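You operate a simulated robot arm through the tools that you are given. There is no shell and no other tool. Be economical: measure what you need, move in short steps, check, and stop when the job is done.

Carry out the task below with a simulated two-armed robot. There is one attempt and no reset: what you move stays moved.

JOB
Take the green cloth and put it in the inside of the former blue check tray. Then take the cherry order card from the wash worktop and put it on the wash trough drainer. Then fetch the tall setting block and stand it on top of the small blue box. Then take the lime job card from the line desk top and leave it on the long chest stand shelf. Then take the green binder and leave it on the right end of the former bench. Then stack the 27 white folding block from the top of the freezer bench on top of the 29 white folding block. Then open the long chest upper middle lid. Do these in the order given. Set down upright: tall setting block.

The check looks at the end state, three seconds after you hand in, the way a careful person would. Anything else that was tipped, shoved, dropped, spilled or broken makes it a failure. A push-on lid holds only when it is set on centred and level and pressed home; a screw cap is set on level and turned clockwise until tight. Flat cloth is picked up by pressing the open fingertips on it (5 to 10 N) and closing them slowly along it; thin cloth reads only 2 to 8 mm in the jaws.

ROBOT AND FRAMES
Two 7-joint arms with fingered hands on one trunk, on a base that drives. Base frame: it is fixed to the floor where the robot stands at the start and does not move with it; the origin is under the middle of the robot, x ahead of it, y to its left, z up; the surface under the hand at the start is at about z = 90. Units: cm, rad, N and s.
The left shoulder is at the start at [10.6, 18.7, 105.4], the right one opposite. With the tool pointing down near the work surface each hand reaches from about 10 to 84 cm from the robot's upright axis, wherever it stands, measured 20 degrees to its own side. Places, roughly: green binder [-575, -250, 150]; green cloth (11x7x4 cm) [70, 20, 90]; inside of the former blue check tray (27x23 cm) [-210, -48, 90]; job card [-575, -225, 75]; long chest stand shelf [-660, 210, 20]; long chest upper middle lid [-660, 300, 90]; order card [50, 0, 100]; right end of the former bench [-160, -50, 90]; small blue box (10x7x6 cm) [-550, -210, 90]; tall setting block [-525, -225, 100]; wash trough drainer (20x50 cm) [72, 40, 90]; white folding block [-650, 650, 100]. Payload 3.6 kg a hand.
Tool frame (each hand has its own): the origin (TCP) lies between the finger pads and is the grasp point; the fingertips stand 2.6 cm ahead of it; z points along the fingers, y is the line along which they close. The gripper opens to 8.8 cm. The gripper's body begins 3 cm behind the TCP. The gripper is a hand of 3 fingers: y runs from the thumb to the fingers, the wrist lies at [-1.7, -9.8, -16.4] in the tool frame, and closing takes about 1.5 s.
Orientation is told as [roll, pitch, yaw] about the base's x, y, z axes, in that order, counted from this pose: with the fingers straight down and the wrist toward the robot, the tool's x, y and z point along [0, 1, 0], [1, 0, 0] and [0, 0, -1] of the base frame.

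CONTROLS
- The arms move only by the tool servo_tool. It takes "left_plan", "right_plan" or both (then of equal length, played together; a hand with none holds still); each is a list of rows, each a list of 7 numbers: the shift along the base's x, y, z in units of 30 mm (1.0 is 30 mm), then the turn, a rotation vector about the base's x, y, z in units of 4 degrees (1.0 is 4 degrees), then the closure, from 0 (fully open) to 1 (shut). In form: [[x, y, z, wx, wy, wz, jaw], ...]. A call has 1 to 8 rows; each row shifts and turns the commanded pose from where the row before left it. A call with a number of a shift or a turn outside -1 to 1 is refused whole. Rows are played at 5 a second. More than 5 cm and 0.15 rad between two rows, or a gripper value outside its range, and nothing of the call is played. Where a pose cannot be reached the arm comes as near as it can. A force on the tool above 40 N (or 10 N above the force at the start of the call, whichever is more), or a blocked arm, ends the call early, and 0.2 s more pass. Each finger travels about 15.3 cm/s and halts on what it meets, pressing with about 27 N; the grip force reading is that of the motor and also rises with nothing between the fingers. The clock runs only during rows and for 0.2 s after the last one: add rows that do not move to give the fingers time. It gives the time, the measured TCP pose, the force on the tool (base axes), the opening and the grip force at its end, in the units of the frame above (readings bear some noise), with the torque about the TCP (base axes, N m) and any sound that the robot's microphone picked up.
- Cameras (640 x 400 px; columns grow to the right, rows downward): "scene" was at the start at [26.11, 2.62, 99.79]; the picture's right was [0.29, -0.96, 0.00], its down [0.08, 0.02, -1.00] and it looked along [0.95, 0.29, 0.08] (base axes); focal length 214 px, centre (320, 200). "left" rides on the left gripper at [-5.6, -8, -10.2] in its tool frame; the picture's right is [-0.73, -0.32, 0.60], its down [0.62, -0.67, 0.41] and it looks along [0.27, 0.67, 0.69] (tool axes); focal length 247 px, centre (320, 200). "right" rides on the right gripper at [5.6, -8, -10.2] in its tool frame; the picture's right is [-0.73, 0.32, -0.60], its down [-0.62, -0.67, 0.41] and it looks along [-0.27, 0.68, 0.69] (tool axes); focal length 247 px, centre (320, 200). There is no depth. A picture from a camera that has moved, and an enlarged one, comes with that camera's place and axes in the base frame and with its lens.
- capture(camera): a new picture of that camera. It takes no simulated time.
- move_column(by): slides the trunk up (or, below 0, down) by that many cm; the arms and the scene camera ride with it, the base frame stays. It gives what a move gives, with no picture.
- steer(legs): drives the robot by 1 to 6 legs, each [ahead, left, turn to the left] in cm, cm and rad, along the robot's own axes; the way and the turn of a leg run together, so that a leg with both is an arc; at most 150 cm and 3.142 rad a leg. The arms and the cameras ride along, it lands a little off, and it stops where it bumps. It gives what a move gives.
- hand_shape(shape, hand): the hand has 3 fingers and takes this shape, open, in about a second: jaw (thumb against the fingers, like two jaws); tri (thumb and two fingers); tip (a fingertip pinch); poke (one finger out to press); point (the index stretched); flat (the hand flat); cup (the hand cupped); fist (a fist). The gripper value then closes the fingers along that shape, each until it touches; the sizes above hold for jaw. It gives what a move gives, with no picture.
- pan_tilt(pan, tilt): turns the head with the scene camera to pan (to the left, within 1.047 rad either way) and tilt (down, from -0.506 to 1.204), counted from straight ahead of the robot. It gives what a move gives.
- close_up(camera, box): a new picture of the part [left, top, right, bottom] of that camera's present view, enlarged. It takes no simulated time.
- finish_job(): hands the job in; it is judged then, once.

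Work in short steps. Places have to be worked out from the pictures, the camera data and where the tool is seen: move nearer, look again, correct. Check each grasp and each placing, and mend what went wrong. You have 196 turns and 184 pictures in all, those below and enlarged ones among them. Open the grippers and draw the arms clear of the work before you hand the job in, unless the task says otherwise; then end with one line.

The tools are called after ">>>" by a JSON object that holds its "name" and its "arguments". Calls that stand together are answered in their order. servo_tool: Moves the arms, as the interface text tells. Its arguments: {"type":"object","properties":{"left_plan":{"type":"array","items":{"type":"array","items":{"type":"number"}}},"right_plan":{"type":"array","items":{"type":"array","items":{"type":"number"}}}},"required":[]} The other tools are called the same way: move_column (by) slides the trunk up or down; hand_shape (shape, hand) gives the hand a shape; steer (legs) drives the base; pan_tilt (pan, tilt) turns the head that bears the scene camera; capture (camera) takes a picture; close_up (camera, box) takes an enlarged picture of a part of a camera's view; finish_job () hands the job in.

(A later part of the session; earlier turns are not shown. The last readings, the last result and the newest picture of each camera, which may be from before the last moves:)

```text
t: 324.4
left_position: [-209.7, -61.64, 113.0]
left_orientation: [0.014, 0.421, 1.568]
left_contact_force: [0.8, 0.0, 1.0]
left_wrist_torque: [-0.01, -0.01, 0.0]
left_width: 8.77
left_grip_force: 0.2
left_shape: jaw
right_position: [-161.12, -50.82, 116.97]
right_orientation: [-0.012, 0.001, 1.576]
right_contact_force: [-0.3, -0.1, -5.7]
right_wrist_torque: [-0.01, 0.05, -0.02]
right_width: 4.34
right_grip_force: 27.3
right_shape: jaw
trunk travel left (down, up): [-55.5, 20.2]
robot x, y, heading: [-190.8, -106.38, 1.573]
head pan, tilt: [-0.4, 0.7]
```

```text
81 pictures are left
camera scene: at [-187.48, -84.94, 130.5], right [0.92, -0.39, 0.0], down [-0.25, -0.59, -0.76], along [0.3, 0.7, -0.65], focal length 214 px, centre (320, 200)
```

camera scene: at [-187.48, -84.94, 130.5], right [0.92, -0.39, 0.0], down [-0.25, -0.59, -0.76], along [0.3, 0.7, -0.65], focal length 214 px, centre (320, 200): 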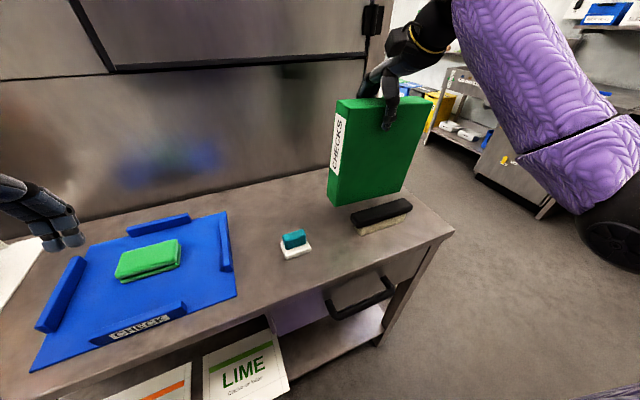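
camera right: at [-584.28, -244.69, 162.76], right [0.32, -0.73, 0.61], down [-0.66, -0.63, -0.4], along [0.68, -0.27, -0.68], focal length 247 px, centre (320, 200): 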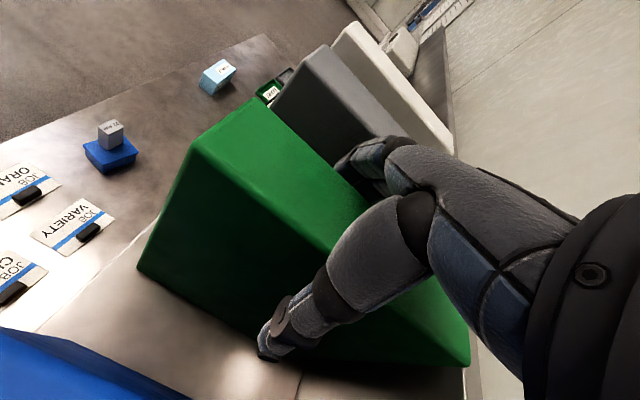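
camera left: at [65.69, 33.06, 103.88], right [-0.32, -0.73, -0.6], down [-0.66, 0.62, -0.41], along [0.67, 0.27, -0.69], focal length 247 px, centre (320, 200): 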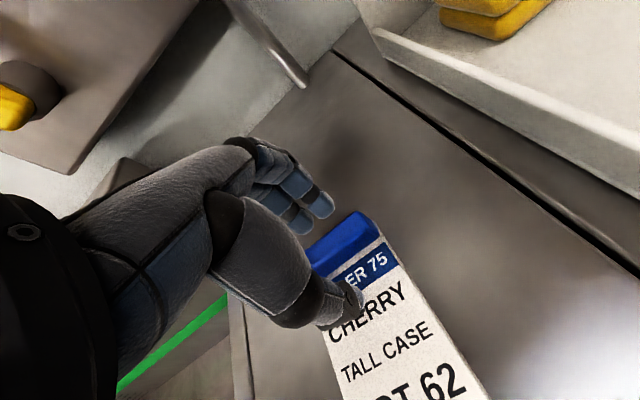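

The binder is above the brush. I move 11 cm further back, then look before lowering.

>>> {"name": "servo_tool", "arguments": {"right_plan": [[0, 0.9, 0, 0, 0, 0, 1], [0.1, 0.9, 0, 0, 0, 0, 1], [0.1, 0.9, 0, 0, 0, 0, 1], [0, 0.9, 0, 0, 0, 0, 1], [0, 0, -0.7, 0, 0, 0, 1], [0, 0, -0.7, 0, 0, 0, 1], [0, 0, -0.6, 0, 0, 0, 1], [0, 0, 0, 0, 0, 0, 1]]}}

>>> {"name": "capture", "arguments": {"camera": "scene"}}

>>> {"name": "capture", "arguments": {"camera": "right"}}

```text
t: 326.2
left_position: [-209.6, -61.66, 113.12]
left_orientation: [0.013, 0.419, 1.566]
left_contact_force: [0.1, 0.0, 0.4]
left_wrist_torque: [0.01, 0.0, 0.0]
left_width: 8.78
left_grip_force: 0.1
left_shape: jaw
right_position: [-160.45, -40.04, 111.02]
right_orientation: [-0.01, 0.0, 1.575]
right_contact_force: [1.2, -0.3, -5.5]
right_wrist_torque: [0.02, 0.01, 0.02]
right_width: 4.32
right_grip_force: 27.0
right_shape: jaw
trunk travel left (down, up): [-55.5, 20.2]
robot x, y, heading: [-190.54, -105.93, 1.569]
head pan, tilt: [-0.4, 0.7]
```

```text
80 pictures are left
camera scene: at [-187.48, -85.07, 130.53], right [0.92, -0.39, 0.0], down [-0.25, -0.59, -0.76], along [0.3, 0.7, -0.64], focal length 214 px, centre (320, 200)
```

scene: 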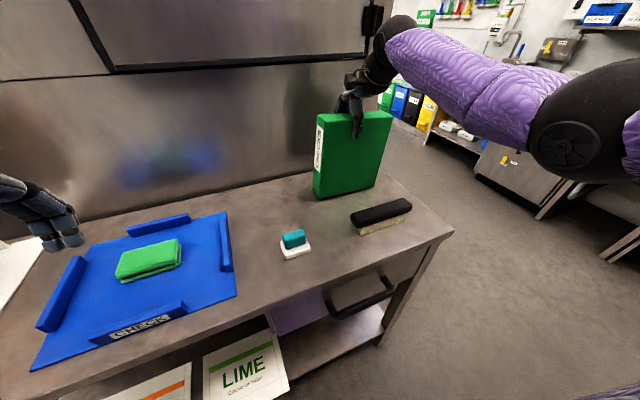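

```text
79 pictures are left
camera right: at [-166.24, -48.03, 121.14], right [0.73, 0.32, 0.61], down [0.63, -0.66, -0.4], along [0.27, 0.68, -0.68], focal length 247 px, centre (320, 200)
```

right: 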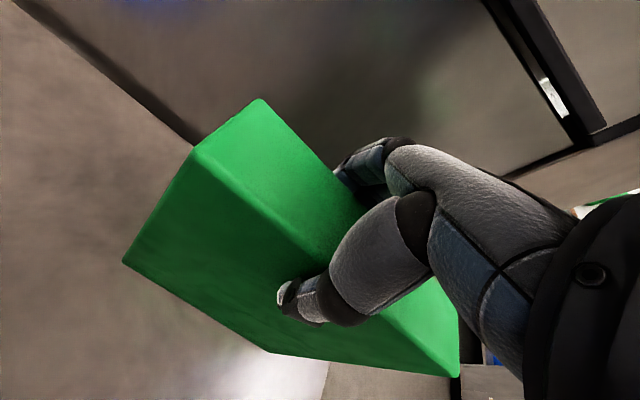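

Clear position behind the brush. I lower slowly until contact.

>>> {"name": "servo_tool", "arguments": {"right_plan": [[0, 0, -0.3, 0, 0, 0, 1], [0, 0, -0.15, 0, 0, 0, 1], [0, 0, -0.1, 0, 0, 0, 1], [0, 0, 0, 0, 0, 0, 1]]}}

```text
t: 327.2
left_position: [-209.64, -61.95, 113.37]
left_orientation: [0.011, 0.417, 1.568]
left_contact_force: [-0.1, -0.1, 0.2]
left_wrist_torque: [0.0, -0.01, 0.0]
left_width: 8.8
left_grip_force: 0.1
left_shape: jaw
right_position: [-160.49, -39.96, 110.02]
right_orientation: [-0.012, -0.013, 1.574]
right_contact_force: [2.1, 2.9, 23.2]
right_wrist_torque: [-0.05, -0.16, -0.09]
right_width: 4.43
right_grip_force: 27.2
right_shape: jaw
trunk travel left (down, up): [-55.5, 20.2]
robot x, y, heading: [-190.8, -106.28, 1.568]
head pan, tilt: [-0.4, 0.7]
```

Contact (23 N). I ease up slightly, open fully, rise and check.

>>> {"name": "servo_tool", "arguments": {"right_plan": [[0, 0, 0.15, 0, 0, 0, 1], [0, 0, 0, 0, 0, 0, 0.6], [0, 0, 0, 0, 0, 0, 0.2], [0, 0, 0, 0, 0, 0, 0], [0, 0, 0, 0, 0, 0, 0], [0, 0, 0.5, 0, 0, 0, 0], [0, 0, 0.9, 0, 0, 0, 0], [0, 0, 0.9, 0, 0, 0, 0]]}}

>>> {"name": "capture", "arguments": {"camera": "scene"}}

```text
t: 329.0
left_position: [-209.69, -61.74, 113.1]
left_orientation: [0.011, 0.418, 1.568]
left_contact_force: [1.0, -0.1, 0.4]
left_wrist_torque: [0.01, 0.0, -0.01]
left_width: 8.78
left_grip_force: 0.0
left_shape: jaw
right_position: [-160.58, -40.12, 116.75]
right_orientation: [-0.011, 0.001, 1.575]
right_contact_force: [0.9, 0.6, 0.2]
right_wrist_torque: [-0.02, 0.02, 0.04]
right_width: 8.78
right_grip_force: 0.0
right_shape: jaw
trunk travel left (down, up): [-55.5, 20.2]
robot x, y, heading: [-190.8, -106.16, 1.57]
head pan, tilt: [-0.4, 0.7]
```

```text
78 pictures are left
camera scene: at [-187.51, -85.11, 130.54], right [0.92, -0.39, 0.0], down [-0.25, -0.59, -0.76], along [0.3, 0.7, -0.64], focal length 214 px, centre (320, 200)
```

scene: 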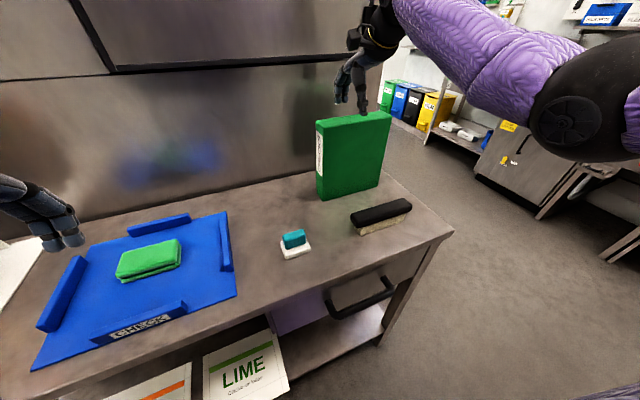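

The binder stands on the bench's right end. I rise, back out, and head toward the freezer bench (x≈-650, y≈650).

>>> {"name": "servo_tool", "arguments": {"right_plan": [[0, 0, 0.9, 0, 0, 0, 0], [0, 0, 0.9, 0, 0, 0, 0], [0, -0.9, 0.3, 0, 0, 0, 0], [0, -0.9, 0, 0, 0, 0, 0], [0, -0.9, 0, 0, 0, 0, 0], [0, -0.9, 0, 0, 0, 0, 0], [0, -0.9, 0, 0, 0, 0, 0], [0, 0, 0, 0, 0, 0, 0]]}}

>>> {"name": "steer", "arguments": {"legs": [[-20, 0, 0], [0, 0, 1.571], [150, 0, 0], [150, 0, 0], [20, 0, 0], [0, -150, 0]]}}

>>> {"name": "pan_tilt", "arguments": {"pan": -0.9, "tilt": 0.15}}

>>> {"name": "capture", "arguments": {"camera": "scene"}}

```text
t: 330.8
left_position: [-209.67, -61.65, 113.16]
left_orientation: [0.011, 0.42, 1.566]
left_contact_force: [-0.4, 0.6, 0.0]
left_wrist_torque: [0.01, -0.01, 0.0]
left_width: 8.79
left_grip_force: 0.1
left_shape: jaw
right_position: [-160.61, -53.61, 122.97]
right_orientation: [-0.009, 0.002, 1.575]
right_contact_force: [-0.6, 0.0, 0.7]
right_wrist_torque: [0.01, 0.03, 0.01]
right_width: 8.76
right_grip_force: 0.2
right_shape: jaw
trunk travel left (down, up): [-55.5, 20.2]
robot x, y, heading: [-190.82, -106.43, 1.571]
head pan, tilt: [-0.4, 0.7]
```

```text
t: 358.4
left_position: [-554.51, 3.14, 113.21]
left_orientation: [0.013, 0.418, 3.134]
left_contact_force: [-0.5, 0.0, 0.8]
left_wrist_torque: [-0.02, -0.01, 0.01]
left_width: 8.78
left_grip_force: 0.0
left_shape: jaw
right_position: [-562.32, 52.5, 122.97]
right_orientation: [-0.011, 0.001, -3.14]
right_contact_force: [-0.9, -0.4, 0.2]
right_wrist_torque: [0.0, -0.01, -0.04]
right_width: 8.78
right_grip_force: 0.1
right_shape: jaw
trunk travel left (down, up): [-55.5, 20.2]
robot x, y, heading: [-509.63, 21.61, 3.137]
head pan, tilt: [-0.4, 0.7]
```

```text
t: 359.4
left_position: [-554.47, 3.33, 113.25]
left_orientation: [0.013, 0.42, 3.135]
left_contact_force: [0.1, 0.4, 0.0]
left_wrist_torque: [0.0, 0.0, -0.03]
left_width: 8.78
left_grip_force: 0.1
left_shape: jaw
right_position: [-562.48, 52.44, 123.08]
right_orientation: [-0.011, -0.001, -3.141]
right_contact_force: [-0.3, 1.1, -0.3]
right_wrist_torque: [0.01, -0.01, -0.01]
right_width: 8.74
right_grip_force: 0.0
right_shape: jaw
trunk travel left (down, up): [-55.5, 20.2]
robot x, y, heading: [-509.82, 21.81, 3.133]
head pan, tilt: [-0.901, 0.15]
```

```text
77 pictures are left
camera scene: at [-528.68, 29.25, 135.54], right [0.79, 0.62, 0.0], down [0.09, -0.12, -0.99], along [-0.61, 0.78, -0.15], focal length 214 px, centre (320, 200)
```

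scene: 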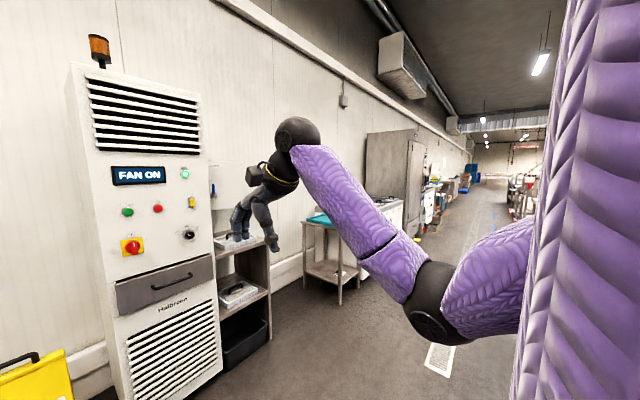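

The aisle in +y is open. I sidestep 300 cm further and look.

>>> {"name": "steer", "arguments": {"legs": [[0, -150, 0], [0, -150, 0], [0, -100, 0]]}}

>>> {"name": "pan_tilt", "arguments": {"pan": -0.7, "tilt": 0.15}}

>>> {"name": "capture", "arguments": {"camera": "scene"}}

```text
t: 378.7
left_position: [-552.35, 404.57, 113.24]
left_orientation: [0.013, 0.419, 3.133]
left_contact_force: [0.0, 0.3, 0.2]
left_wrist_torque: [0.01, 0.02, 0.01]
left_width: 8.78
left_grip_force: 0.0
left_shape: jaw
right_position: [-560.13, 453.93, 123.14]
right_orientation: [-0.011, -0.002, 3.141]
right_contact_force: [0.7, 0.8, -0.4]
right_wrist_torque: [-0.01, 0.02, 0.02]
right_width: 8.77
right_grip_force: 0.1
right_shape: jaw
trunk travel left (down, up): [-55.5, 20.2]
robot x, y, heading: [-507.93, 422.7, 3.134]
head pan, tilt: [-0.901, 0.15]
```

```text
t: 379.4
left_position: [-552.37, 404.64, 113.1]
left_orientation: [0.012, 0.418, 3.133]
left_contact_force: [0.4, -1.0, 0.2]
left_wrist_torque: [0.0, 0.03, -0.02]
left_width: 8.79
left_grip_force: 0.1
left_shape: jaw
right_position: [-560.24, 453.72, 122.98]
right_orientation: [-0.011, 0.002, 3.139]
right_contact_force: [-0.6, 0.3, 0.7]
right_wrist_torque: [0.0, 0.02, 0.01]
right_width: 8.74
right_grip_force: 0.0
right_shape: jaw
trunk travel left (down, up): [-55.5, 20.2]
robot x, y, heading: [-507.55, 422.88, 3.135]
head pan, tilt: [-0.7, 0.15]
```

```text
76 pictures are left
camera scene: at [-527.9, 429.25, 135.55], right [0.65, 0.76, 0.0], down [0.11, -0.1, -0.99], along [-0.75, 0.64, -0.15], focal length 214 px, centre (320, 200)
```

scene: 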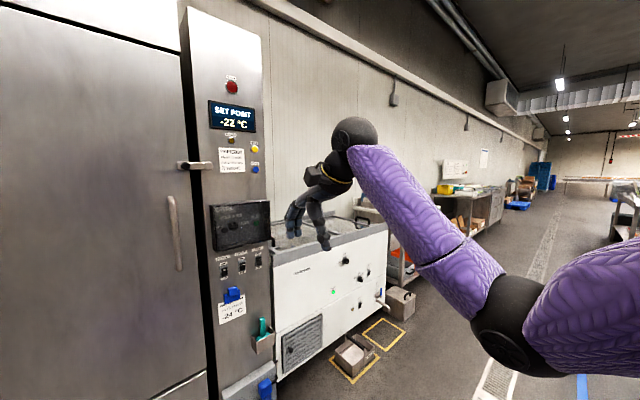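

Beyond the freezer there's a white machine, then more benches. I go 150 cm further.

>>> {"name": "steer", "arguments": {"legs": [[0, -150, 0]]}}

>>> {"name": "pan_tilt", "arguments": {"pan": -0.4, "tilt": 0.3}}

>>> {"name": "capture", "arguments": {"camera": "scene"}}

```text
t: 386.8
left_position: [-551.19, 554.57, 113.27]
left_orientation: [0.011, 0.42, 3.133]
left_contact_force: [-0.9, 0.1, 0.1]
left_wrist_torque: [0.01, -0.01, 0.01]
left_width: 8.78
left_grip_force: 0.1
left_shape: jaw
right_position: [-559.02, 603.8, 122.99]
right_orientation: [-0.01, 0.001, 3.14]
right_contact_force: [0.7, -0.4, 0.0]
right_wrist_torque: [-0.02, 0.01, -0.01]
right_width: 8.78
right_grip_force: 0.0
right_shape: jaw
trunk travel left (down, up): [-55.5, 20.2]
robot x, y, heading: [-506.65, 573.29, 3.137]
head pan, tilt: [-0.7, 0.15]
```

```text
t: 387.6
left_position: [-551.18, 554.6, 113.16]
left_orientation: [0.011, 0.42, 3.133]
left_contact_force: [0.1, 0.1, 0.1]
left_wrist_torque: [0.03, -0.05, 0.0]
left_width: 8.81
left_grip_force: 0.0
left_shape: jaw
right_position: [-558.94, 603.83, 123.02]
right_orientation: [-0.01, 0.0, 3.141]
right_contact_force: [-0.2, 0.5, -0.4]
right_wrist_torque: [-0.01, -0.03, -0.03]
right_width: 8.79
right_grip_force: 0.1
right_shape: jaw
trunk travel left (down, up): [-55.5, 20.2]
robot x, y, heading: [-506.24, 572.72, 3.131]
head pan, tilt: [-0.4, 0.3]
```

```text
75 pictures are left
camera scene: at [-528.22, 576.88, 134.15], right [0.4, 0.92, 0.0], down [0.27, -0.12, -0.96], along [-0.88, 0.38, -0.3], focal length 214 px, centre (320, 200)
```

scene: 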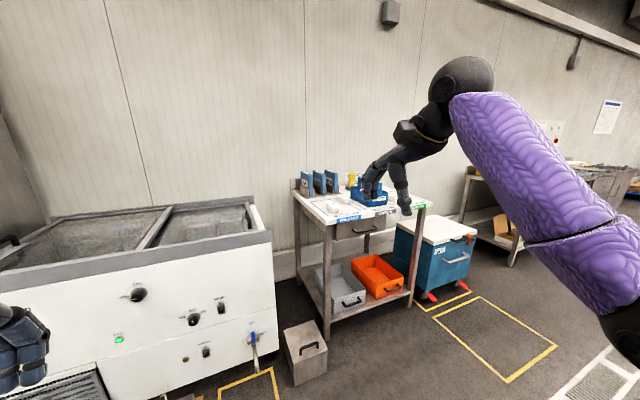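

The freezer bench is at x≈-623 (front), y 620–696. I approach to about (-565, 655) and look down.

>>> {"name": "steer", "arguments": {"legs": [[0, -82, 0], [58, 0, 0]]}}

>>> {"name": "pan_tilt", "arguments": {"pan": 0, "tilt": 0.5}}

>>> {"name": "capture", "arguments": {"camera": "scene"}}

```text
t: 390.0
left_position: [-550.93, 587.93, 113.23]
left_orientation: [0.02, 0.42, 3.141]
left_contact_force: [0.9, 0.8, -0.3]
left_wrist_torque: [-0.07, 0.0, 0.0]
left_width: 8.76
left_grip_force: 0.0
left_shape: jaw
right_position: [-558.82, 637.2, 122.82]
right_orientation: [-0.003, 0.0, -3.138]
right_contact_force: [0.3, 1.7, -0.8]
right_wrist_torque: [-0.06, 0.04, 0.03]
right_width: 8.81
right_grip_force: 0.0
right_shape: jaw
trunk travel left (down, up): [-55.5, 20.2]
robot x, y, heading: [-506.26, 605.83, 3.134]
head pan, tilt: [-0.4, 0.3]
stopped in leg 1: the robot was blocked; the commanded pose is now the measured one
```

```text
t: 390.8
left_position: [-550.9, 587.17, 113.19]
left_orientation: [0.014, 0.419, 3.141]
left_contact_force: [-0.7, -0.5, 0.7]
left_wrist_torque: [0.0, -0.02, -0.02]
left_width: 8.76
left_grip_force: 0.1
left_shape: jaw
right_position: [-558.81, 636.45, 123.07]
right_orientation: [-0.01, 0.0, -3.137]
right_contact_force: [0.4, 0.9, 1.3]
right_wrist_torque: [0.02, -0.01, -0.05]
right_width: 8.77
right_grip_force: 0.0
right_shape: jaw
trunk travel left (down, up): [-55.5, 20.2]
robot x, y, heading: [-506.05, 606.3, 3.138]
head pan, tilt: [0.0, 0.499]
```

```text
74 pictures are left
camera scene: at [-528.52, 606.1, 132.31], right [0.01, 1.0, 0.0], down [0.48, 0.0, -0.88], along [-0.88, 0.01, -0.48], focal length 214 px, centre (320, 200)
```

scene: 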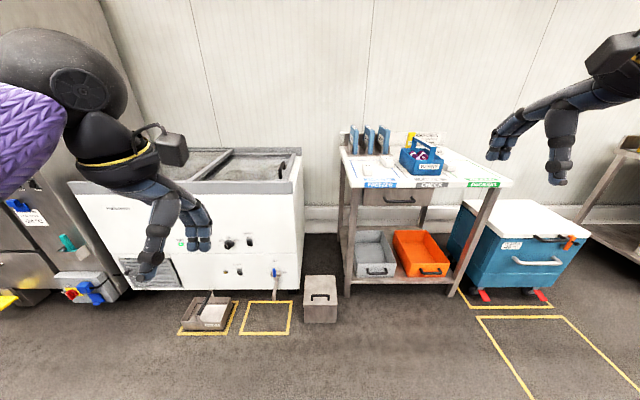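

The base bumped something on its right. I look that way.

>>> {"name": "pan_tilt", "arguments": {"pan": -1.04, "tilt": 0.7}}

>>> {"name": "capture", "arguments": {"camera": "scene"}}

```text
t: 392.1
left_position: [-550.9, 587.17, 113.18]
left_orientation: [0.014, 0.42, 3.141]
left_contact_force: [0.5, 0.2, -0.2]
left_wrist_torque: [0.0, 0.0, 0.01]
left_width: 8.78
left_grip_force: 0.0
left_shape: jaw
right_position: [-558.79, 636.42, 123.07]
right_orientation: [-0.011, 0.0, -3.136]
right_contact_force: [0.1, 0.4, 0.1]
right_wrist_torque: [0.03, -0.01, -0.02]
right_width: 8.76
right_grip_force: 0.2
right_shape: jaw
trunk travel left (down, up): [-55.5, 20.2]
robot x, y, heading: [-506.16, 606.01, 3.136]
head pan, tilt: [-1.04, 0.7]
```

```text
73 pictures are left
camera scene: at [-523.69, 613.42, 130.54], right [0.86, 0.5, 0.0], down [0.32, -0.56, -0.77], along [-0.38, 0.66, -0.64], focal length 214 px, centre (320, 200)
```

scene: 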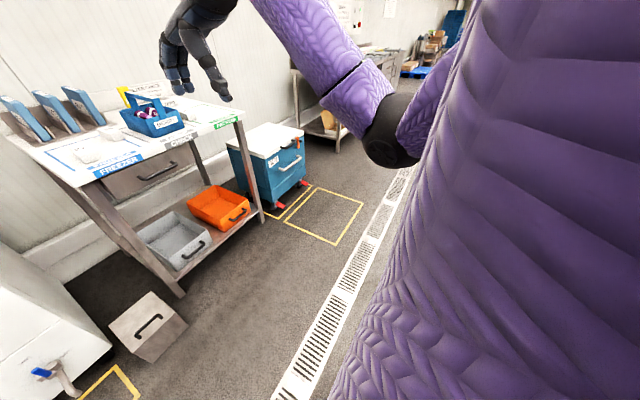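

The front floor is clear; the obstacle must be right-rear. I back off slightly left, move ahead 52 cm first, then sidestep right.

>>> {"name": "steer", "arguments": {"legs": [[10, 3, 0], [42, 0, 0], [0, -42, 0]]}}

>>> {"name": "pan_tilt", "arguments": {"pan": 0, "tilt": 0.5}}

>>> {"name": "capture", "arguments": {"camera": "scene"}}

```text
t: 397.7
left_position: [-602.65, 626.73, 113.19]
left_orientation: [0.017, 0.42, 3.137]
left_contact_force: [-0.8, -0.4, -0.4]
left_wrist_torque: [-0.01, 0.0, -0.02]
left_width: 8.77
left_grip_force: 0.0
left_shape: jaw
right_position: [-610.48, 676.13, 123.03]
right_orientation: [-0.009, 0.001, -3.137]
right_contact_force: [0.3, -1.0, -0.3]
right_wrist_torque: [0.0, 0.02, -0.01]
right_width: 8.79
right_grip_force: 0.0
right_shape: jaw
trunk travel left (down, up): [-55.5, 20.2]
robot x, y, heading: [-558.12, 645.03, 3.133]
head pan, tilt: [-1.04, 0.7]
```

```text
t: 398.9
left_position: [-602.73, 626.74, 113.24]
left_orientation: [0.014, 0.419, 3.137]
left_contact_force: [-0.5, 0.9, 0.5]
left_wrist_torque: [-0.03, -0.01, -0.05]
left_width: 8.79
left_grip_force: 0.0
left_shape: jaw
right_position: [-610.56, 675.99, 123.13]
right_orientation: [-0.008, 0.001, -3.139]
right_contact_force: [0.5, 0.2, 0.9]
right_wrist_torque: [0.02, 0.0, -0.01]
right_width: 8.77
right_grip_force: 0.0
right_shape: jaw
trunk travel left (down, up): [-55.5, 20.2]
robot x, y, heading: [-558.2, 645.43, 3.127]
head pan, tilt: [0.0, 0.499]
```

```text
72 pictures are left
camera scene: at [-580.28, 645.63, 132.31], right [0.01, 1.0, 0.0], down [0.48, 0.0, -0.88], along [-0.88, 0.01, -0.48], focal length 214 px, centre (320, 200)
```

scene: 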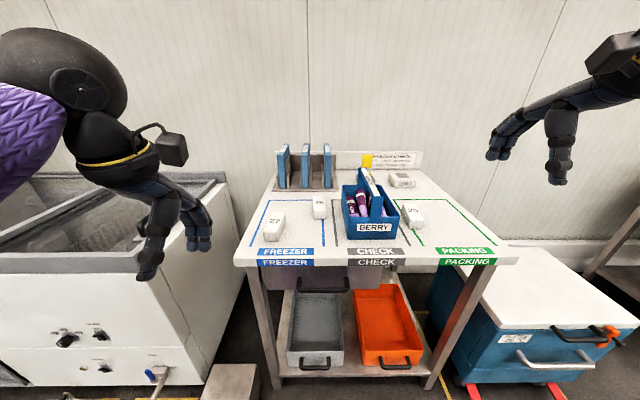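

I zoom in to read the numbers on the white blocks.

>>> {"name": "close_up", "arguments": {"camera": "scene", "box": [240, 140, 470, 270]}}

```text
2.78 times, centred on (355, 205) of scene
camera zoom: at [-580.28, 645.63, 132.31], right [0.01, 1.0, 0.0], down [0.48, 0.0, -0.88], along [-0.88, 0.01, -0.48], focal length 597 px, centre (223, 186)
```

zoom: 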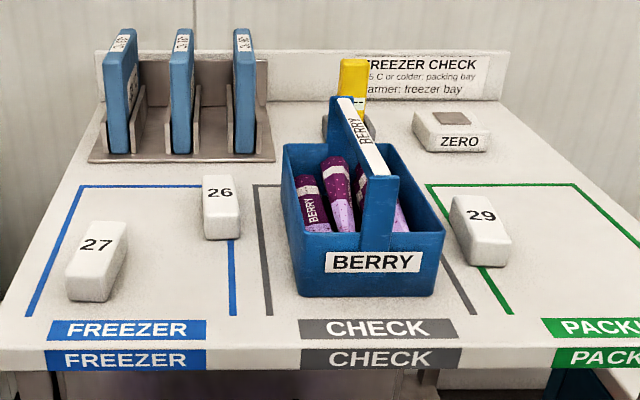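

27 lies at about [-637, 632.5], 29 at about [-643, 678]; both have their long axis along x (≈10×5×3.3 cm), so I need the right hand yawed 90°. I rotate it here in free space and pull the left hand back/aside.

>>> {"name": "servo_tool", "arguments": {"left_plan": [[0.5, -0.3, 0.3, 0, 0, 0, 0], [0.5, -0.3, 0.3, 0, 0, 0, 0], [0.5, -0.3, 0.3, 0, 0, 0, 0], [0.5, -0.3, 0.3, 0, 0, 0, 0], [0.5, -0.3, 0.3, 0, 0, 0, 0], [0.5, -0.3, 0.3, 0, 0, 0, 0], [0.5, -0.3, 0.3, 0, 0, 0, 0], [0, 0, 0, 0, 0, 0, 0]], "right_plan": [[0, 0, 0, 0, 0, 1, 0], [0, 0, 0, 0, 0, 1, 0], [0, 0, 0, 0, 0, 1, 0], [0, 0, 0, 0, 0, 1, 0], [0, 0, 0, 0, 0, 1, 0], [0, 0, 0, 0, 0, 1, 0], [0, 0, 0, 0, 0, 1, 0], [0, 0, 0, 0, 0, 1, 0]]}}

>>> {"name": "servo_tool", "arguments": {"right_plan": [[0, -0.4, 0, 0, 0, 1, 0], [0, -0.4, 0, 0, 0, 1, 0], [0, -0.4, 0, 0, 0, 1, 0], [0, -0.4, 0, 0, 0, 1, 0], [0, -0.4, 0, 0, 0, 1, 0], [0, -0.4, 0, 0, 0, 1, 0], [0, -0.4, 0, 0, 0, 1, 0], [0, -0.4, 0, 0, 0, 1, 0]]}}

>>> {"name": "servo_tool", "arguments": {"right_plan": [[0, -0.4, 0, 0, 0, 1, 0], [0, -0.4, 0, 0, 0, 1, 0], [0, -0.4, 0, 0, 0, 1, 0], [0, -0.4, 0, 0, 0, 1, 0], [0, -0.4, 0, 0, 0, 1, 0], [0, -0.4, 0, 0, 0, 1, 0], [0, 0, 0, 0, 0, 0.35, 0], [0, 0, 0, 0, 0, 0, 0]]}}

>>> {"name": "capture", "arguments": {"camera": "scene"}}

```text
t: 400.8
left_position: [-592.25, 620.42, 119.4]
left_orientation: [0.015, 0.42, 3.137]
left_contact_force: [-0.1, 0.1, -0.6]
left_wrist_torque: [-0.01, 0.0, 0.0]
left_width: 8.78
left_grip_force: 0.1
left_shape: jaw
right_position: [-610.63, 675.99, 123.0]
right_orientation: [-0.011, 0.0, -2.578]
right_contact_force: [0.5, 0.3, 0.9]
right_wrist_torque: [0.02, 0.0, 0.02]
right_width: 8.78
right_grip_force: 0.1
right_shape: jaw
trunk travel left (down, up): [-55.5, 20.2]
robot x, y, heading: [-557.85, 645.41, 3.136]
head pan, tilt: [0.0, 0.499]
```

```text
t: 402.6
left_position: [-592.27, 620.51, 119.46]
left_orientation: [0.013, 0.419, 3.137]
left_contact_force: [0.3, 0.3, 0.0]
left_wrist_torque: [0.03, -0.04, 0.02]
left_width: 8.79
left_grip_force: 0.0
left_shape: jaw
right_position: [-610.42, 666.45, 122.98]
right_orientation: [-0.007, 0.001, -2.02]
right_contact_force: [-0.8, -0.1, -0.9]
right_wrist_torque: [0.01, 0.02, -0.03]
right_width: 8.77
right_grip_force: 0.0
right_shape: jaw
trunk travel left (down, up): [-55.5, 20.2]
robot x, y, heading: [-557.99, 645.6, 3.137]
head pan, tilt: [0.0, 0.499]
```

```text
t: 404.4
left_position: [-592.42, 620.41, 119.48]
left_orientation: [0.015, 0.42, 3.135]
left_contact_force: [0.6, 0.4, 0.2]
left_wrist_torque: [-0.02, -0.03, 0.01]
left_width: 8.76
left_grip_force: 0.0
left_shape: jaw
right_position: [-610.48, 659.16, 123.02]
right_orientation: [-0.009, 0.0, -1.575]
right_contact_force: [0.6, 0.8, -0.2]
right_wrist_torque: [0.02, -0.03, 0.01]
right_width: 8.76
right_grip_force: 0.1
right_shape: jaw
trunk travel left (down, up): [-55.5, 20.2]
robot x, y, heading: [-558.15, 645.49, 3.136]
head pan, tilt: [0.0, 0.499]
```

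```text
70 pictures are left
camera scene: at [-580.28, 645.61, 132.31], right [0.01, 1.0, 0.0], down [0.48, 0.0, -0.88], along [-0.88, 0.01, -0.48], focal length 214 px, centre (320, 200)
```

scene: 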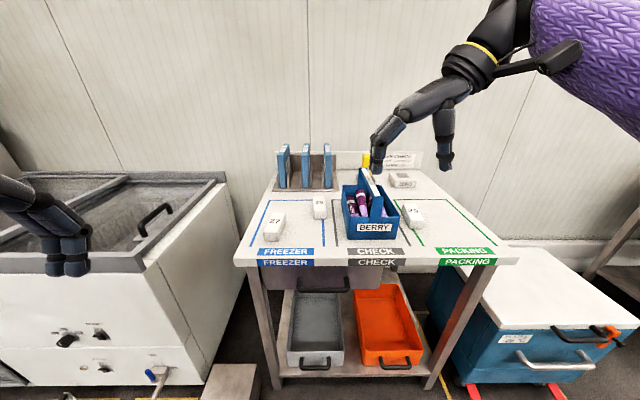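

The hand is yawed. I drive in 30 cm, slide the hand over to block 27 at height, and look with the hand camera.

>>> {"name": "steer", "arguments": {"legs": [[30, -2, 0]]}}

>>> {"name": "servo_tool", "arguments": {"right_plan": [[0, -0.9, 0, 0, 0, 0, 0.15], [0, -1, 0, 0, 0, 0, 0.15], [0, -1, 0, 0, 0, 0, 0.15], [0, -1, 0, 0, 0, 0, 0.15], [0, -1, 0, 0, 0, 0, 0.15], [0, -1, 0, 0, 0, 0, 0.15], [0, -1, 0, 0, 0, 0, 0.15], [0, -1, 0, 0, 0, 0, 0.15]]}}

>>> {"name": "capture", "arguments": {"camera": "right"}}

>>> {"name": "pan_tilt", "arguments": {"pan": 0, "tilt": 0.8}}

>>> {"name": "capture", "arguments": {"camera": "scene"}}

```text
t: 406.4
left_position: [-622.1, 622.7, 119.49]
left_orientation: [0.013, 0.42, 3.14]
left_contact_force: [0.2, -0.1, -1.2]
left_wrist_torque: [-0.05, -0.03, -0.01]
left_width: 8.77
left_grip_force: 0.1
left_shape: jaw
right_position: [-640.41, 661.38, 122.87]
right_orientation: [-0.007, 0.0, -1.575]
right_contact_force: [0.5, -0.1, 0.5]
right_wrist_torque: [0.01, -0.03, -0.01]
right_width: 8.79
right_grip_force: 0.0
right_shape: jaw
trunk travel left (down, up): [-55.5, 20.2]
robot x, y, heading: [-587.82, 647.35, 3.137]
head pan, tilt: [0.0, 0.499]
```

```text
t: 408.2
left_position: [-622.11, 622.44, 119.55]
left_orientation: [0.016, 0.419, 3.138]
left_contact_force: [-0.4, -0.2, -0.7]
left_wrist_torque: [0.0, 0.01, 0.01]
left_width: 8.78
left_grip_force: 0.2
left_shape: jaw
right_position: [-640.47, 637.6, 123.06]
right_orientation: [-0.011, 0.001, -1.576]
right_contact_force: [0.5, 0.4, -0.8]
right_wrist_torque: [-0.01, -0.02, -0.02]
right_width: 7.49
right_grip_force: 0.1
right_shape: jaw
trunk travel left (down, up): [-55.5, 20.2]
robot x, y, heading: [-587.65, 647.86, 3.134]
head pan, tilt: [0.0, 0.499]
```

```text
69 pictures are left
camera right: at [-634.66, 645.5, 133.22], right [-0.73, -0.31, 0.61], down [-0.62, 0.67, -0.4], along [-0.28, -0.67, -0.69], focal length 247 px, centre (320, 200)
```

right: 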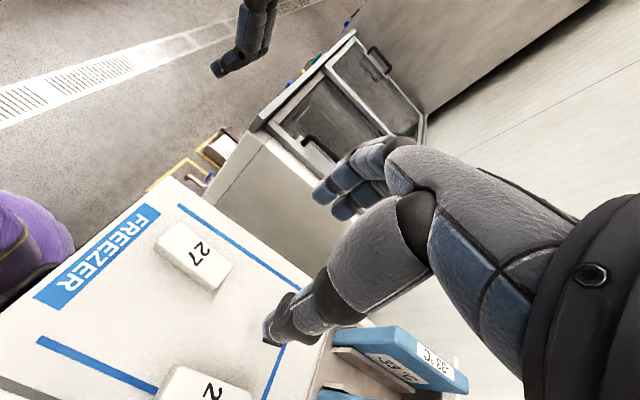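

```text
t: 409.0
left_position: [-622.1, 622.62, 119.38]
left_orientation: [0.013, 0.418, 3.139]
left_contact_force: [0.7, -0.4, -0.1]
left_wrist_torque: [0.02, 0.01, -0.01]
left_width: 8.78
left_grip_force: 0.1
left_shape: jaw
right_position: [-640.49, 637.64, 122.99]
right_orientation: [-0.008, -0.001, -1.576]
right_contact_force: [0.9, -0.3, -0.8]
right_wrist_torque: [0.02, 0.0, 0.0]
right_width: 7.48
right_grip_force: 0.0
right_shape: jaw
trunk travel left (down, up): [-55.5, 20.2]
robot x, y, heading: [-588.09, 647.8, 3.135]
head pan, tilt: [0.0, 0.799]
```

```text
68 pictures are left
camera scene: at [-609.17, 647.81, 129.72], right [0.01, 1.0, 0.0], down [0.72, 0.0, -0.7], along [-0.7, 0.0, -0.72], focal length 214 px, centre (320, 200)
```

scene: 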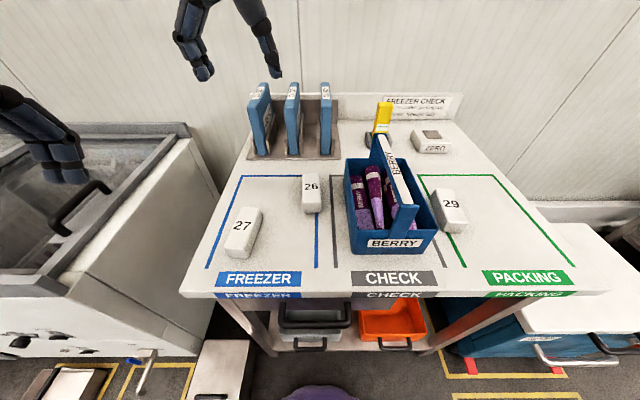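

I zoom for precise geometry of both blocks.

>>> {"name": "close_up", "arguments": {"camera": "right", "box": [140, 210, 250, 300]}}

>>> {"name": "close_up", "arguments": {"camera": "scene", "box": [200, 150, 500, 290]}}

```text
4.44 times, centred on (195, 255) of right
camera zoom: at [-634.69, 645.66, 133.21], right [-0.73, -0.31, 0.61], down [-0.62, 0.67, -0.41], along [-0.28, -0.67, -0.68], focal length 1098 px, centre (876, -44)
```

zoom: 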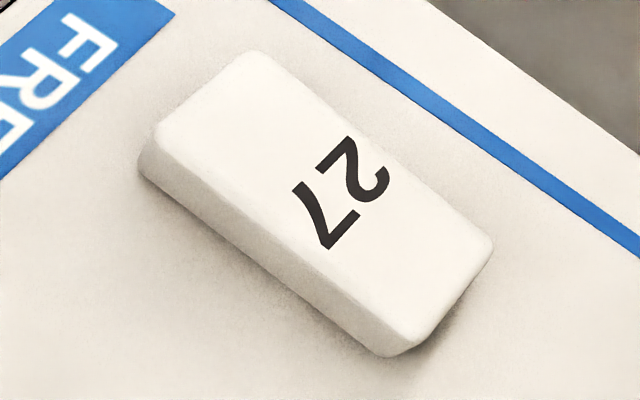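

```text
2.13 times, centred on (350, 220) of scene
camera zoom: at [-609.17, 647.81, 129.72], right [0.01, 1.0, 0.0], down [0.72, 0.0, -0.7], along [-0.7, 0.0, -0.72], focal length 458 px, centre (256, 157)
```

zoom: 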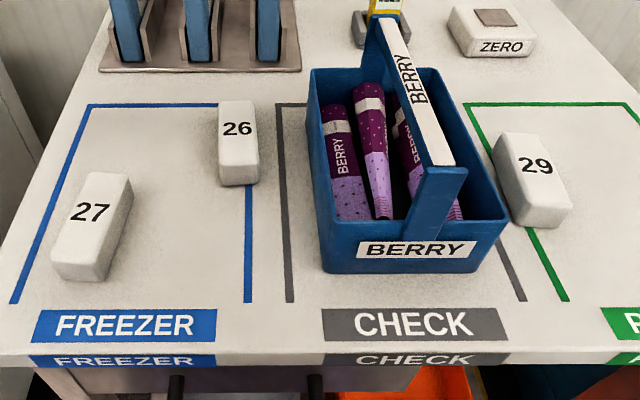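

27's top centre is [-636.7, 631.7] and 29's ≈[-642.6, 678.3], both turned about −5.7°. I align the right hand over 27, move the left hand farther away and up, then lower the trunk 20 cm.

>>> {"name": "servo_tool", "arguments": {"left_plan": [[0.6, -0.4, 0.8, 0, 0, 0, 0], [0.6, -0.4, 0.8, 0, 0, 0, 0], [0.6, -0.4, 0.8, 0, 0, 0, 0], [0.6, -0.4, 0.8, 0, 0, 0, 0], [0.6, -0.4, 0.8, 0, 0, 0, 0], [0, 0, 0, 0, 0, 0, 0]], "right_plan": [[0.4, -0.6, 0, 0, 0, -0.7, 0.15], [0.4, -0.7, 0, 0, 0, -0.7, 0.15], [0.45, -0.65, 0, 0, 0, 0, 0.15], [0, 0, 0, 0, 0, 0, 0.15], [0, 0, 0, 0, 0, 0, 0.15], [0, 0, 0, 0, 0, 0, 0.15]]}}

>>> {"name": "move_column", "arguments": {"by": -20}}

>>> {"name": "capture", "arguments": {"camera": "right"}}

>>> {"name": "capture", "arguments": {"camera": "scene"}}

```text
t: 410.4
left_position: [-613.84, 616.34, 131.84]
left_orientation: [0.014, 0.422, 3.136]
left_contact_force: [-0.4, 0.7, 0.6]
left_wrist_torque: [0.01, 0.0, -0.01]
left_width: 8.78
left_grip_force: 0.1
left_shape: jaw
left hand out of reach, approached as far as the arm can: row 4, 5
right_position: [-636.72, 631.68, 122.99]
right_orientation: [-0.008, 0.001, -1.674]
right_contact_force: [0.1, 0.4, 0.1]
right_wrist_torque: [0.03, -0.01, 0.0]
right_width: 7.51
right_grip_force: 0.1
right_shape: jaw
trunk travel left (down, up): [-55.5, 20.2]
robot x, y, heading: [-587.87, 647.35, 3.134]
head pan, tilt: [0.0, 0.799]
```

```text
t: 412.6
left_position: [-616.08, 616.41, 109.96]
left_orientation: [0.014, 0.495, 3.137]
left_contact_force: [-0.1, 0.1, 0.4]
left_wrist_torque: [-0.05, -0.01, -0.01]
left_width: 8.79
left_grip_force: 0.2
left_shape: jaw
right_position: [-636.66, 631.73, 103.12]
right_orientation: [-0.01, 0.001, -1.674]
right_contact_force: [-0.1, 0.4, 1.0]
right_wrist_torque: [0.02, 0.0, 0.03]
right_width: 7.51
right_grip_force: 0.0
right_shape: jaw
trunk travel left (down, up): [-35.5, 40.2]
robot x, y, heading: [-588.03, 647.42, 3.14]
head pan, tilt: [0.0, 0.799]
```

```text
65 pictures are left
camera right: at [-630.18, 639.14, 113.19], right [-0.76, -0.24, 0.61], down [-0.56, 0.73, -0.4], along [-0.34, -0.64, -0.68], focal length 247 px, centre (320, 200)
```

right: 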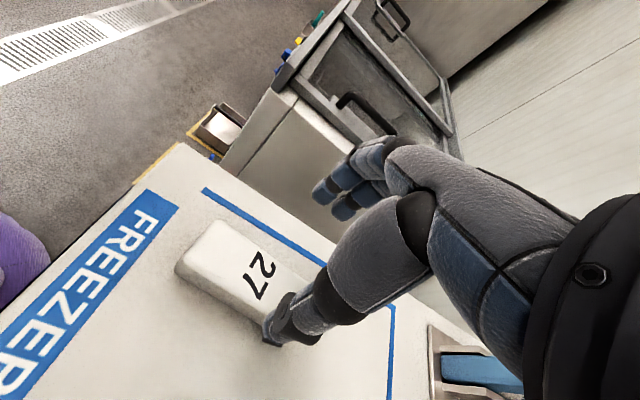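

```text
64 pictures are left
camera scene: at [-610.78, 647.82, 108.78], right [0.01, 1.0, 0.0], down [0.72, 0.0, -0.7], along [-0.7, 0.0, -0.72], focal length 214 px, centre (320, 200)
```

scene: 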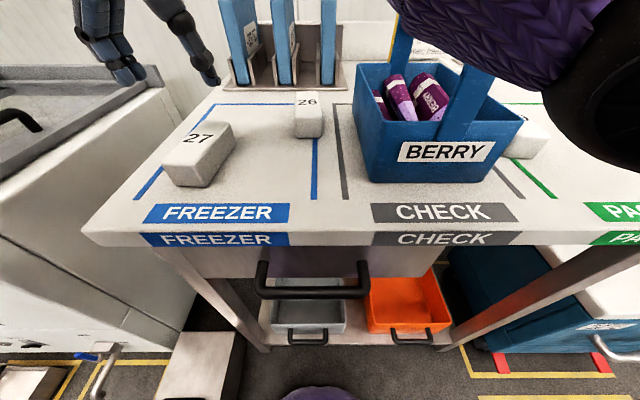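

The right elbow hangs low near the basket; I raise the trunk 9 cm so the arm stays straighter and the elbow higher, then lower the hand stepwise.

>>> {"name": "move_column", "arguments": {"by": 9}}

>>> {"name": "servo_tool", "arguments": {"right_plan": [[0, 0, -0.9, 0, 0, 0, 0.15], [0, 0, -0.9, 0, 0, 0, 0.15], [0, 0, -0.9, 0, 0, 0, 0.15], [0, 0, -0.9, 0, 0, 0, 0.15], [0, 0, -0.4, 0, 0, 0, 0.15], [0, 0, 0, 0, 0, 0, 0.15]]}}

>>> {"name": "capture", "arguments": {"camera": "right"}}

>>> {"name": "capture", "arguments": {"camera": "scene"}}

```text
t: 413.8
left_position: [-616.08, 616.35, 119.01]
left_orientation: [0.014, 0.497, 3.138]
left_contact_force: [-0.1, 0.1, -0.6]
left_wrist_torque: [0.03, 0.01, -0.01]
left_width: 8.8
left_grip_force: 0.1
left_shape: jaw
right_position: [-636.65, 631.73, 112.04]
right_orientation: [-0.009, -0.002, -1.675]
right_contact_force: [-0.3, -0.8, 0.2]
right_wrist_torque: [0.01, -0.02, 0.0]
right_width: 7.52
right_grip_force: 0.0
right_shape: jaw
trunk travel left (down, up): [-44.5, 31.2]
robot x, y, heading: [-587.6, 647.23, 3.132]
head pan, tilt: [0.0, 0.799]
```

```text
t: 415.2
left_position: [-616.02, 616.38, 118.92]
left_orientation: [0.014, 0.496, 3.139]
left_contact_force: [-0.8, -0.3, -0.7]
left_wrist_torque: [-0.01, 0.0, 0.0]
left_width: 8.78
left_grip_force: 0.1
left_shape: jaw
right_position: [-636.89, 631.79, 100.09]
right_orientation: [-0.008, 0.001, -1.673]
right_contact_force: [0.6, 0.9, -0.1]
right_wrist_torque: [0.01, -0.01, 0.01]
right_width: 7.51
right_grip_force: 0.0
right_shape: jaw
trunk travel left (down, up): [-44.5, 31.2]
robot x, y, heading: [-588.31, 648.01, 3.129]
head pan, tilt: [0.0, 0.799]
```

```text
63 pictures are left
camera right: at [-630.31, 639.2, 110.16], right [-0.76, -0.24, 0.61], down [-0.56, 0.73, -0.41], along [-0.34, -0.64, -0.68], focal length 247 px, centre (320, 200)
```

right: 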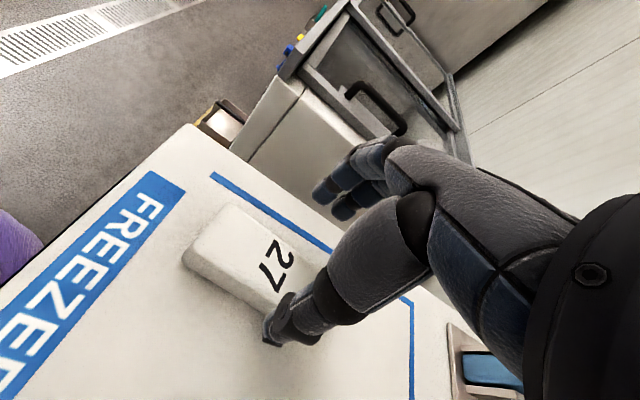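

```text
62 pictures are left
camera scene: at [-609.82, 647.81, 118.32], right [0.01, 1.0, 0.0], down [0.72, 0.0, -0.7], along [-0.7, 0.0, -0.72], focal length 214 px, centre (320, 200)
```

scene: 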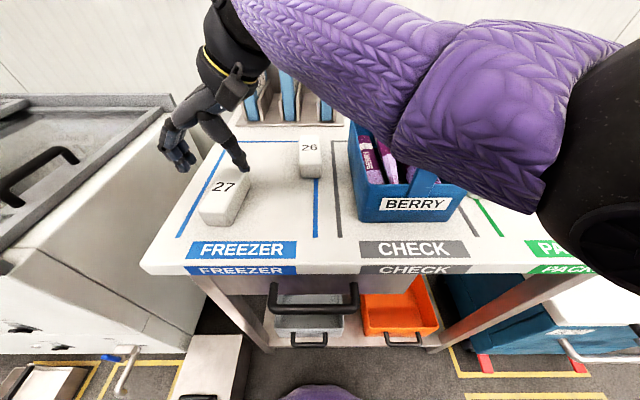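

The forearm passes just in front of and above the basket. Block 27 is under the hand as predicted; I descend slowly.

>>> {"name": "servo_tool", "arguments": {"right_plan": [[0, 0, -0.5, 0, 0, 0, 0.15], [0, 0, -0.5, 0, 0, 0, 0.15], [0, 0, -0.5, 0, 0, 0, 0.15], [0, 0, -0.4, 0, 0, 0, 0.15], [0, 0, -0.3, 0, 0, 0, 0.15], [0, 0, 0, 0, 0, 0, 0.15]]}}

>>> {"name": "capture", "arguments": {"camera": "right"}}

>>> {"name": "capture", "arguments": {"camera": "scene"}}

```text
t: 416.6
left_position: [-616.13, 616.48, 119.04]
left_orientation: [0.014, 0.495, 3.136]
left_contact_force: [1.0, -0.1, 0.4]
left_wrist_torque: [0.02, 0.03, 0.01]
left_width: 8.78
left_grip_force: 0.0
left_shape: jaw
right_position: [-636.69, 631.84, 93.45]
right_orientation: [-0.009, 0.001, -1.674]
right_contact_force: [0.1, 0.1, -0.4]
right_wrist_torque: [-0.02, 0.03, -0.03]
right_width: 7.52
right_grip_force: 0.0
right_shape: jaw
trunk travel left (down, up): [-44.5, 31.2]
robot x, y, heading: [-587.65, 647.47, 3.133]
head pan, tilt: [0.0, 0.799]
```

```text
61 pictures are left
camera right: at [-630.22, 639.17, 103.53], right [-0.76, -0.24, 0.61], down [-0.56, 0.73, -0.41], along [-0.34, -0.64, -0.68], focal length 247 px, centre (320, 200)
```

right: 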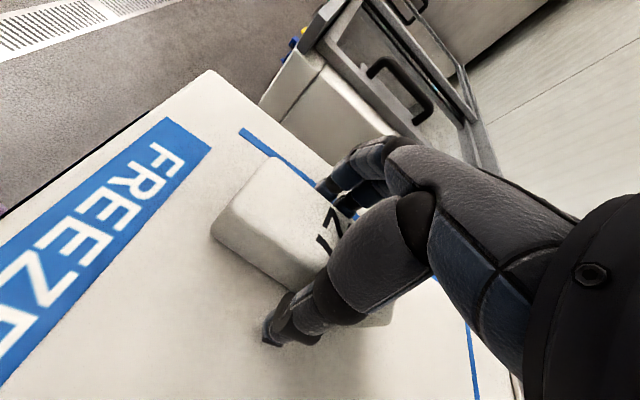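

```text
60 pictures are left
camera scene: at [-609.81, 647.81, 118.32], right [0.01, 1.0, 0.0], down [0.72, 0.0, -0.7], along [-0.7, 0.0, -0.72], focal length 214 px, centre (320, 200)
```

scene: 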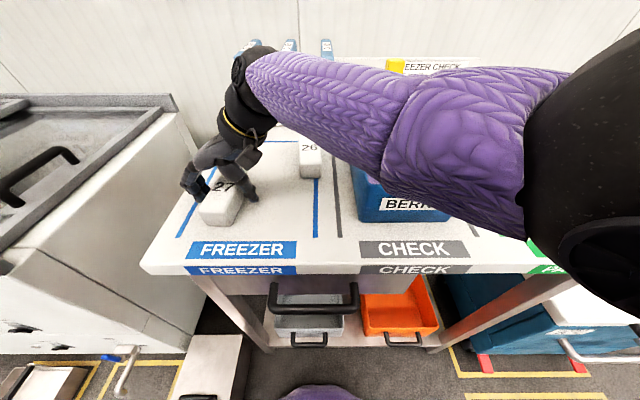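

Block 27 is between the fingers. I close, lift with the hand, then raise the trunk to carry it over the basket.

>>> {"name": "servo_tool", "arguments": {"right_plan": [[0, 0, 0, 0, 0, 0, 0.3], [0, 0, 0, 0, 0, 0, 0.5], [0, 0, 0, 0, 0, 0, 0.8], [0, 0, 0, 0, 0, 0, 1], [0, 0, 0, 0, 0, 0, 1], [0, 0, 0.3, 0, 0, 0, 1], [0, 0, 0.7, 0, 0, 0, 1], [0, 0, 0.9, 0, 0, 0, 1]]}}

>>> {"name": "move_column", "arguments": {"by": 12}}

>>> {"name": "capture", "arguments": {"camera": "scene"}}

```text
t: 418.4
left_position: [-616.14, 616.38, 119.05]
left_orientation: [0.014, 0.495, 3.137]
left_contact_force: [-1.0, 1.0, 0.0]
left_wrist_torque: [0.0, -0.01, 0.0]
left_width: 8.79
left_grip_force: 0.0
left_shape: jaw
right_position: [-636.62, 631.77, 99.16]
right_orientation: [-0.008, 0.0, -1.674]
right_contact_force: [0.4, -0.1, -1.6]
right_wrist_torque: [0.02, 0.0, -0.04]
right_width: 3.88
right_grip_force: 26.9
right_shape: jaw
trunk travel left (down, up): [-44.5, 31.2]
robot x, y, heading: [-588.11, 647.69, 3.132]
head pan, tilt: [0.0, 0.799]
```

```text
t: 419.9
left_position: [-616.09, 616.34, 130.85]
left_orientation: [0.014, 0.498, 3.136]
left_contact_force: [0.6, 0.9, -0.3]
left_wrist_torque: [0.02, -0.01, 0.01]
left_width: 8.8
left_grip_force: 0.0
left_shape: jaw
right_position: [-636.73, 631.75, 111.17]
right_orientation: [-0.008, -0.002, -1.673]
right_contact_force: [0.0, 1.0, -1.1]
right_wrist_torque: [0.01, 0.01, 0.02]
right_width: 3.85
right_grip_force: 27.3
right_shape: jaw
trunk travel left (down, up): [-56.5, 19.2]
robot x, y, heading: [-588.05, 647.76, 3.137]
head pan, tilt: [0.0, 0.799]
```

```text
59 pictures are left
camera scene: at [-609.15, 647.79, 130.72], right [0.01, 1.0, 0.0], down [0.72, 0.0, -0.7], along [-0.7, 0.0, -0.72], focal length 214 px, centre (320, 200)
```

scene: 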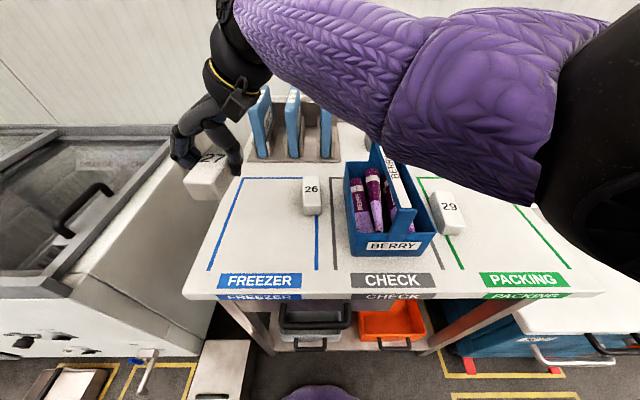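

Block 27 is held (width 3.85). I raise a bit more, sidestep right 20 cm, and carry it over toward 29.

>>> {"name": "servo_tool", "arguments": {"right_plan": [[0, 0, 0.9, 0, 0, 0, 1], [0, 0, 0.5, 0, 0, 0, 1], [0, 0, 0, 0, 0, 0, 1]]}}

>>> {"name": "steer", "arguments": {"legs": [[0, -20, 0]]}}

>>> {"name": "servo_tool", "arguments": {"right_plan": [[-0.2, 0.9, 0, 0, 0, 0, 1], [-0.2, 1, 0, 0, 0, 0, 1], [-0.3, 1, 0, 0, 0, 0, 1], [-0.3, 1, 0, 0, 0, 0, 1], [-0.3, 1, 0, 0, 0, 0, 1], [-0.3, 1, 0, 0, 0, 0, 1], [-0.3, 1, 0, 0, 0, 0, 1], [-0.05, 1, 0, 0, 0, 0, 1]]}}

>>> {"name": "capture", "arguments": {"camera": "scene"}}

>>> {"name": "capture", "arguments": {"camera": "right"}}

```text
t: 420.7
left_position: [-616.05, 616.38, 130.94]
left_orientation: [0.014, 0.497, 3.138]
left_contact_force: [0.3, 0.7, -0.2]
left_wrist_torque: [0.0, -0.02, -0.01]
left_width: 8.79
left_grip_force: 0.0
left_shape: jaw
right_position: [-636.73, 631.93, 115.42]
right_orientation: [-0.007, -0.002, -1.676]
right_contact_force: [0.4, -0.1, -2.3]
right_wrist_torque: [0.03, -0.01, 0.0]
right_width: 3.87
right_grip_force: 26.6
right_shape: jaw
trunk travel left (down, up): [-56.5, 19.2]
robot x, y, heading: [-587.98, 647.85, 3.127]
head pan, tilt: [0.0, 0.799]
```

```text
t: 422.3
left_position: [-616.06, 636.74, 131.08]
left_orientation: [0.014, 0.495, 3.135]
left_contact_force: [0.6, -0.1, -0.3]
left_wrist_torque: [0.03, 0.0, 0.01]
left_width: 8.78
left_grip_force: 0.1
left_shape: jaw
right_position: [-636.68, 652.25, 115.32]
right_orientation: [-0.008, 0.0, -1.676]
right_contact_force: [0.1, 0.9, -1.7]
right_wrist_torque: [-0.01, 0.01, 0.0]
right_width: 3.87
right_grip_force: 26.9
right_shape: jaw
trunk travel left (down, up): [-56.5, 19.2]
robot x, y, heading: [-587.62, 667.96, 3.131]
head pan, tilt: [0.0, 0.799]
```

```text
t: 424.1
left_position: [-616.11, 636.76, 131.01]
left_orientation: [0.013, 0.497, 3.132]
left_contact_force: [-0.2, -0.2, 0.2]
left_wrist_torque: [-0.02, 0.0, 0.05]
left_width: 8.78
left_grip_force: 0.0
left_shape: jaw
right_position: [-642.49, 675.89, 115.33]
right_orientation: [-0.007, 0.0, -1.677]
right_contact_force: [-0.2, 0.0, -1.0]
right_wrist_torque: [-0.02, -0.02, 0.02]
right_width: 3.87
right_grip_force: 27.0
right_shape: jaw
trunk travel left (down, up): [-56.5, 19.2]
robot x, y, heading: [-587.98, 668.04, 3.132]
head pan, tilt: [0.0, 0.799]
```

```text
58 pictures are left
camera scene: at [-608.97, 668.15, 130.73], right [0.01, 1.0, 0.0], down [0.72, -0.01, -0.7], along [-0.7, 0.01, -0.72], focal length 214 px, centre (320, 200)
```

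scene: 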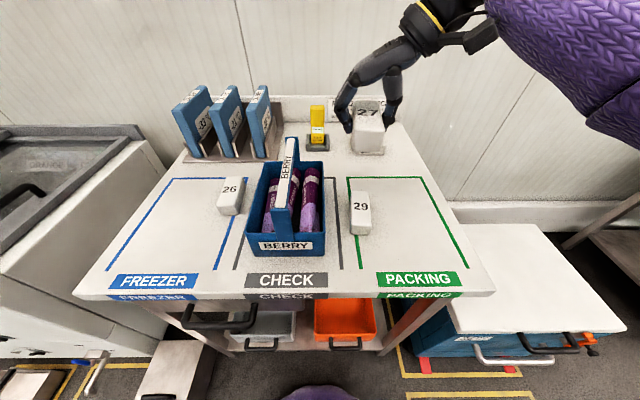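

```text
57 pictures are left
camera right: at [-636.01, 683.29, 125.52], right [-0.76, -0.24, 0.61], down [-0.55, 0.73, -0.41], along [-0.34, -0.64, -0.68], focal length 247 px, centre (320, 200)
```

right: 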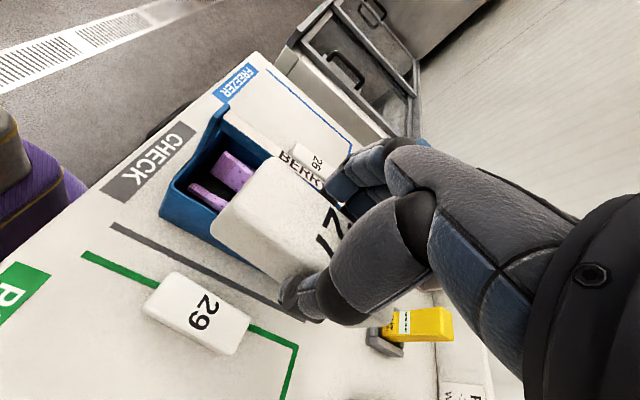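

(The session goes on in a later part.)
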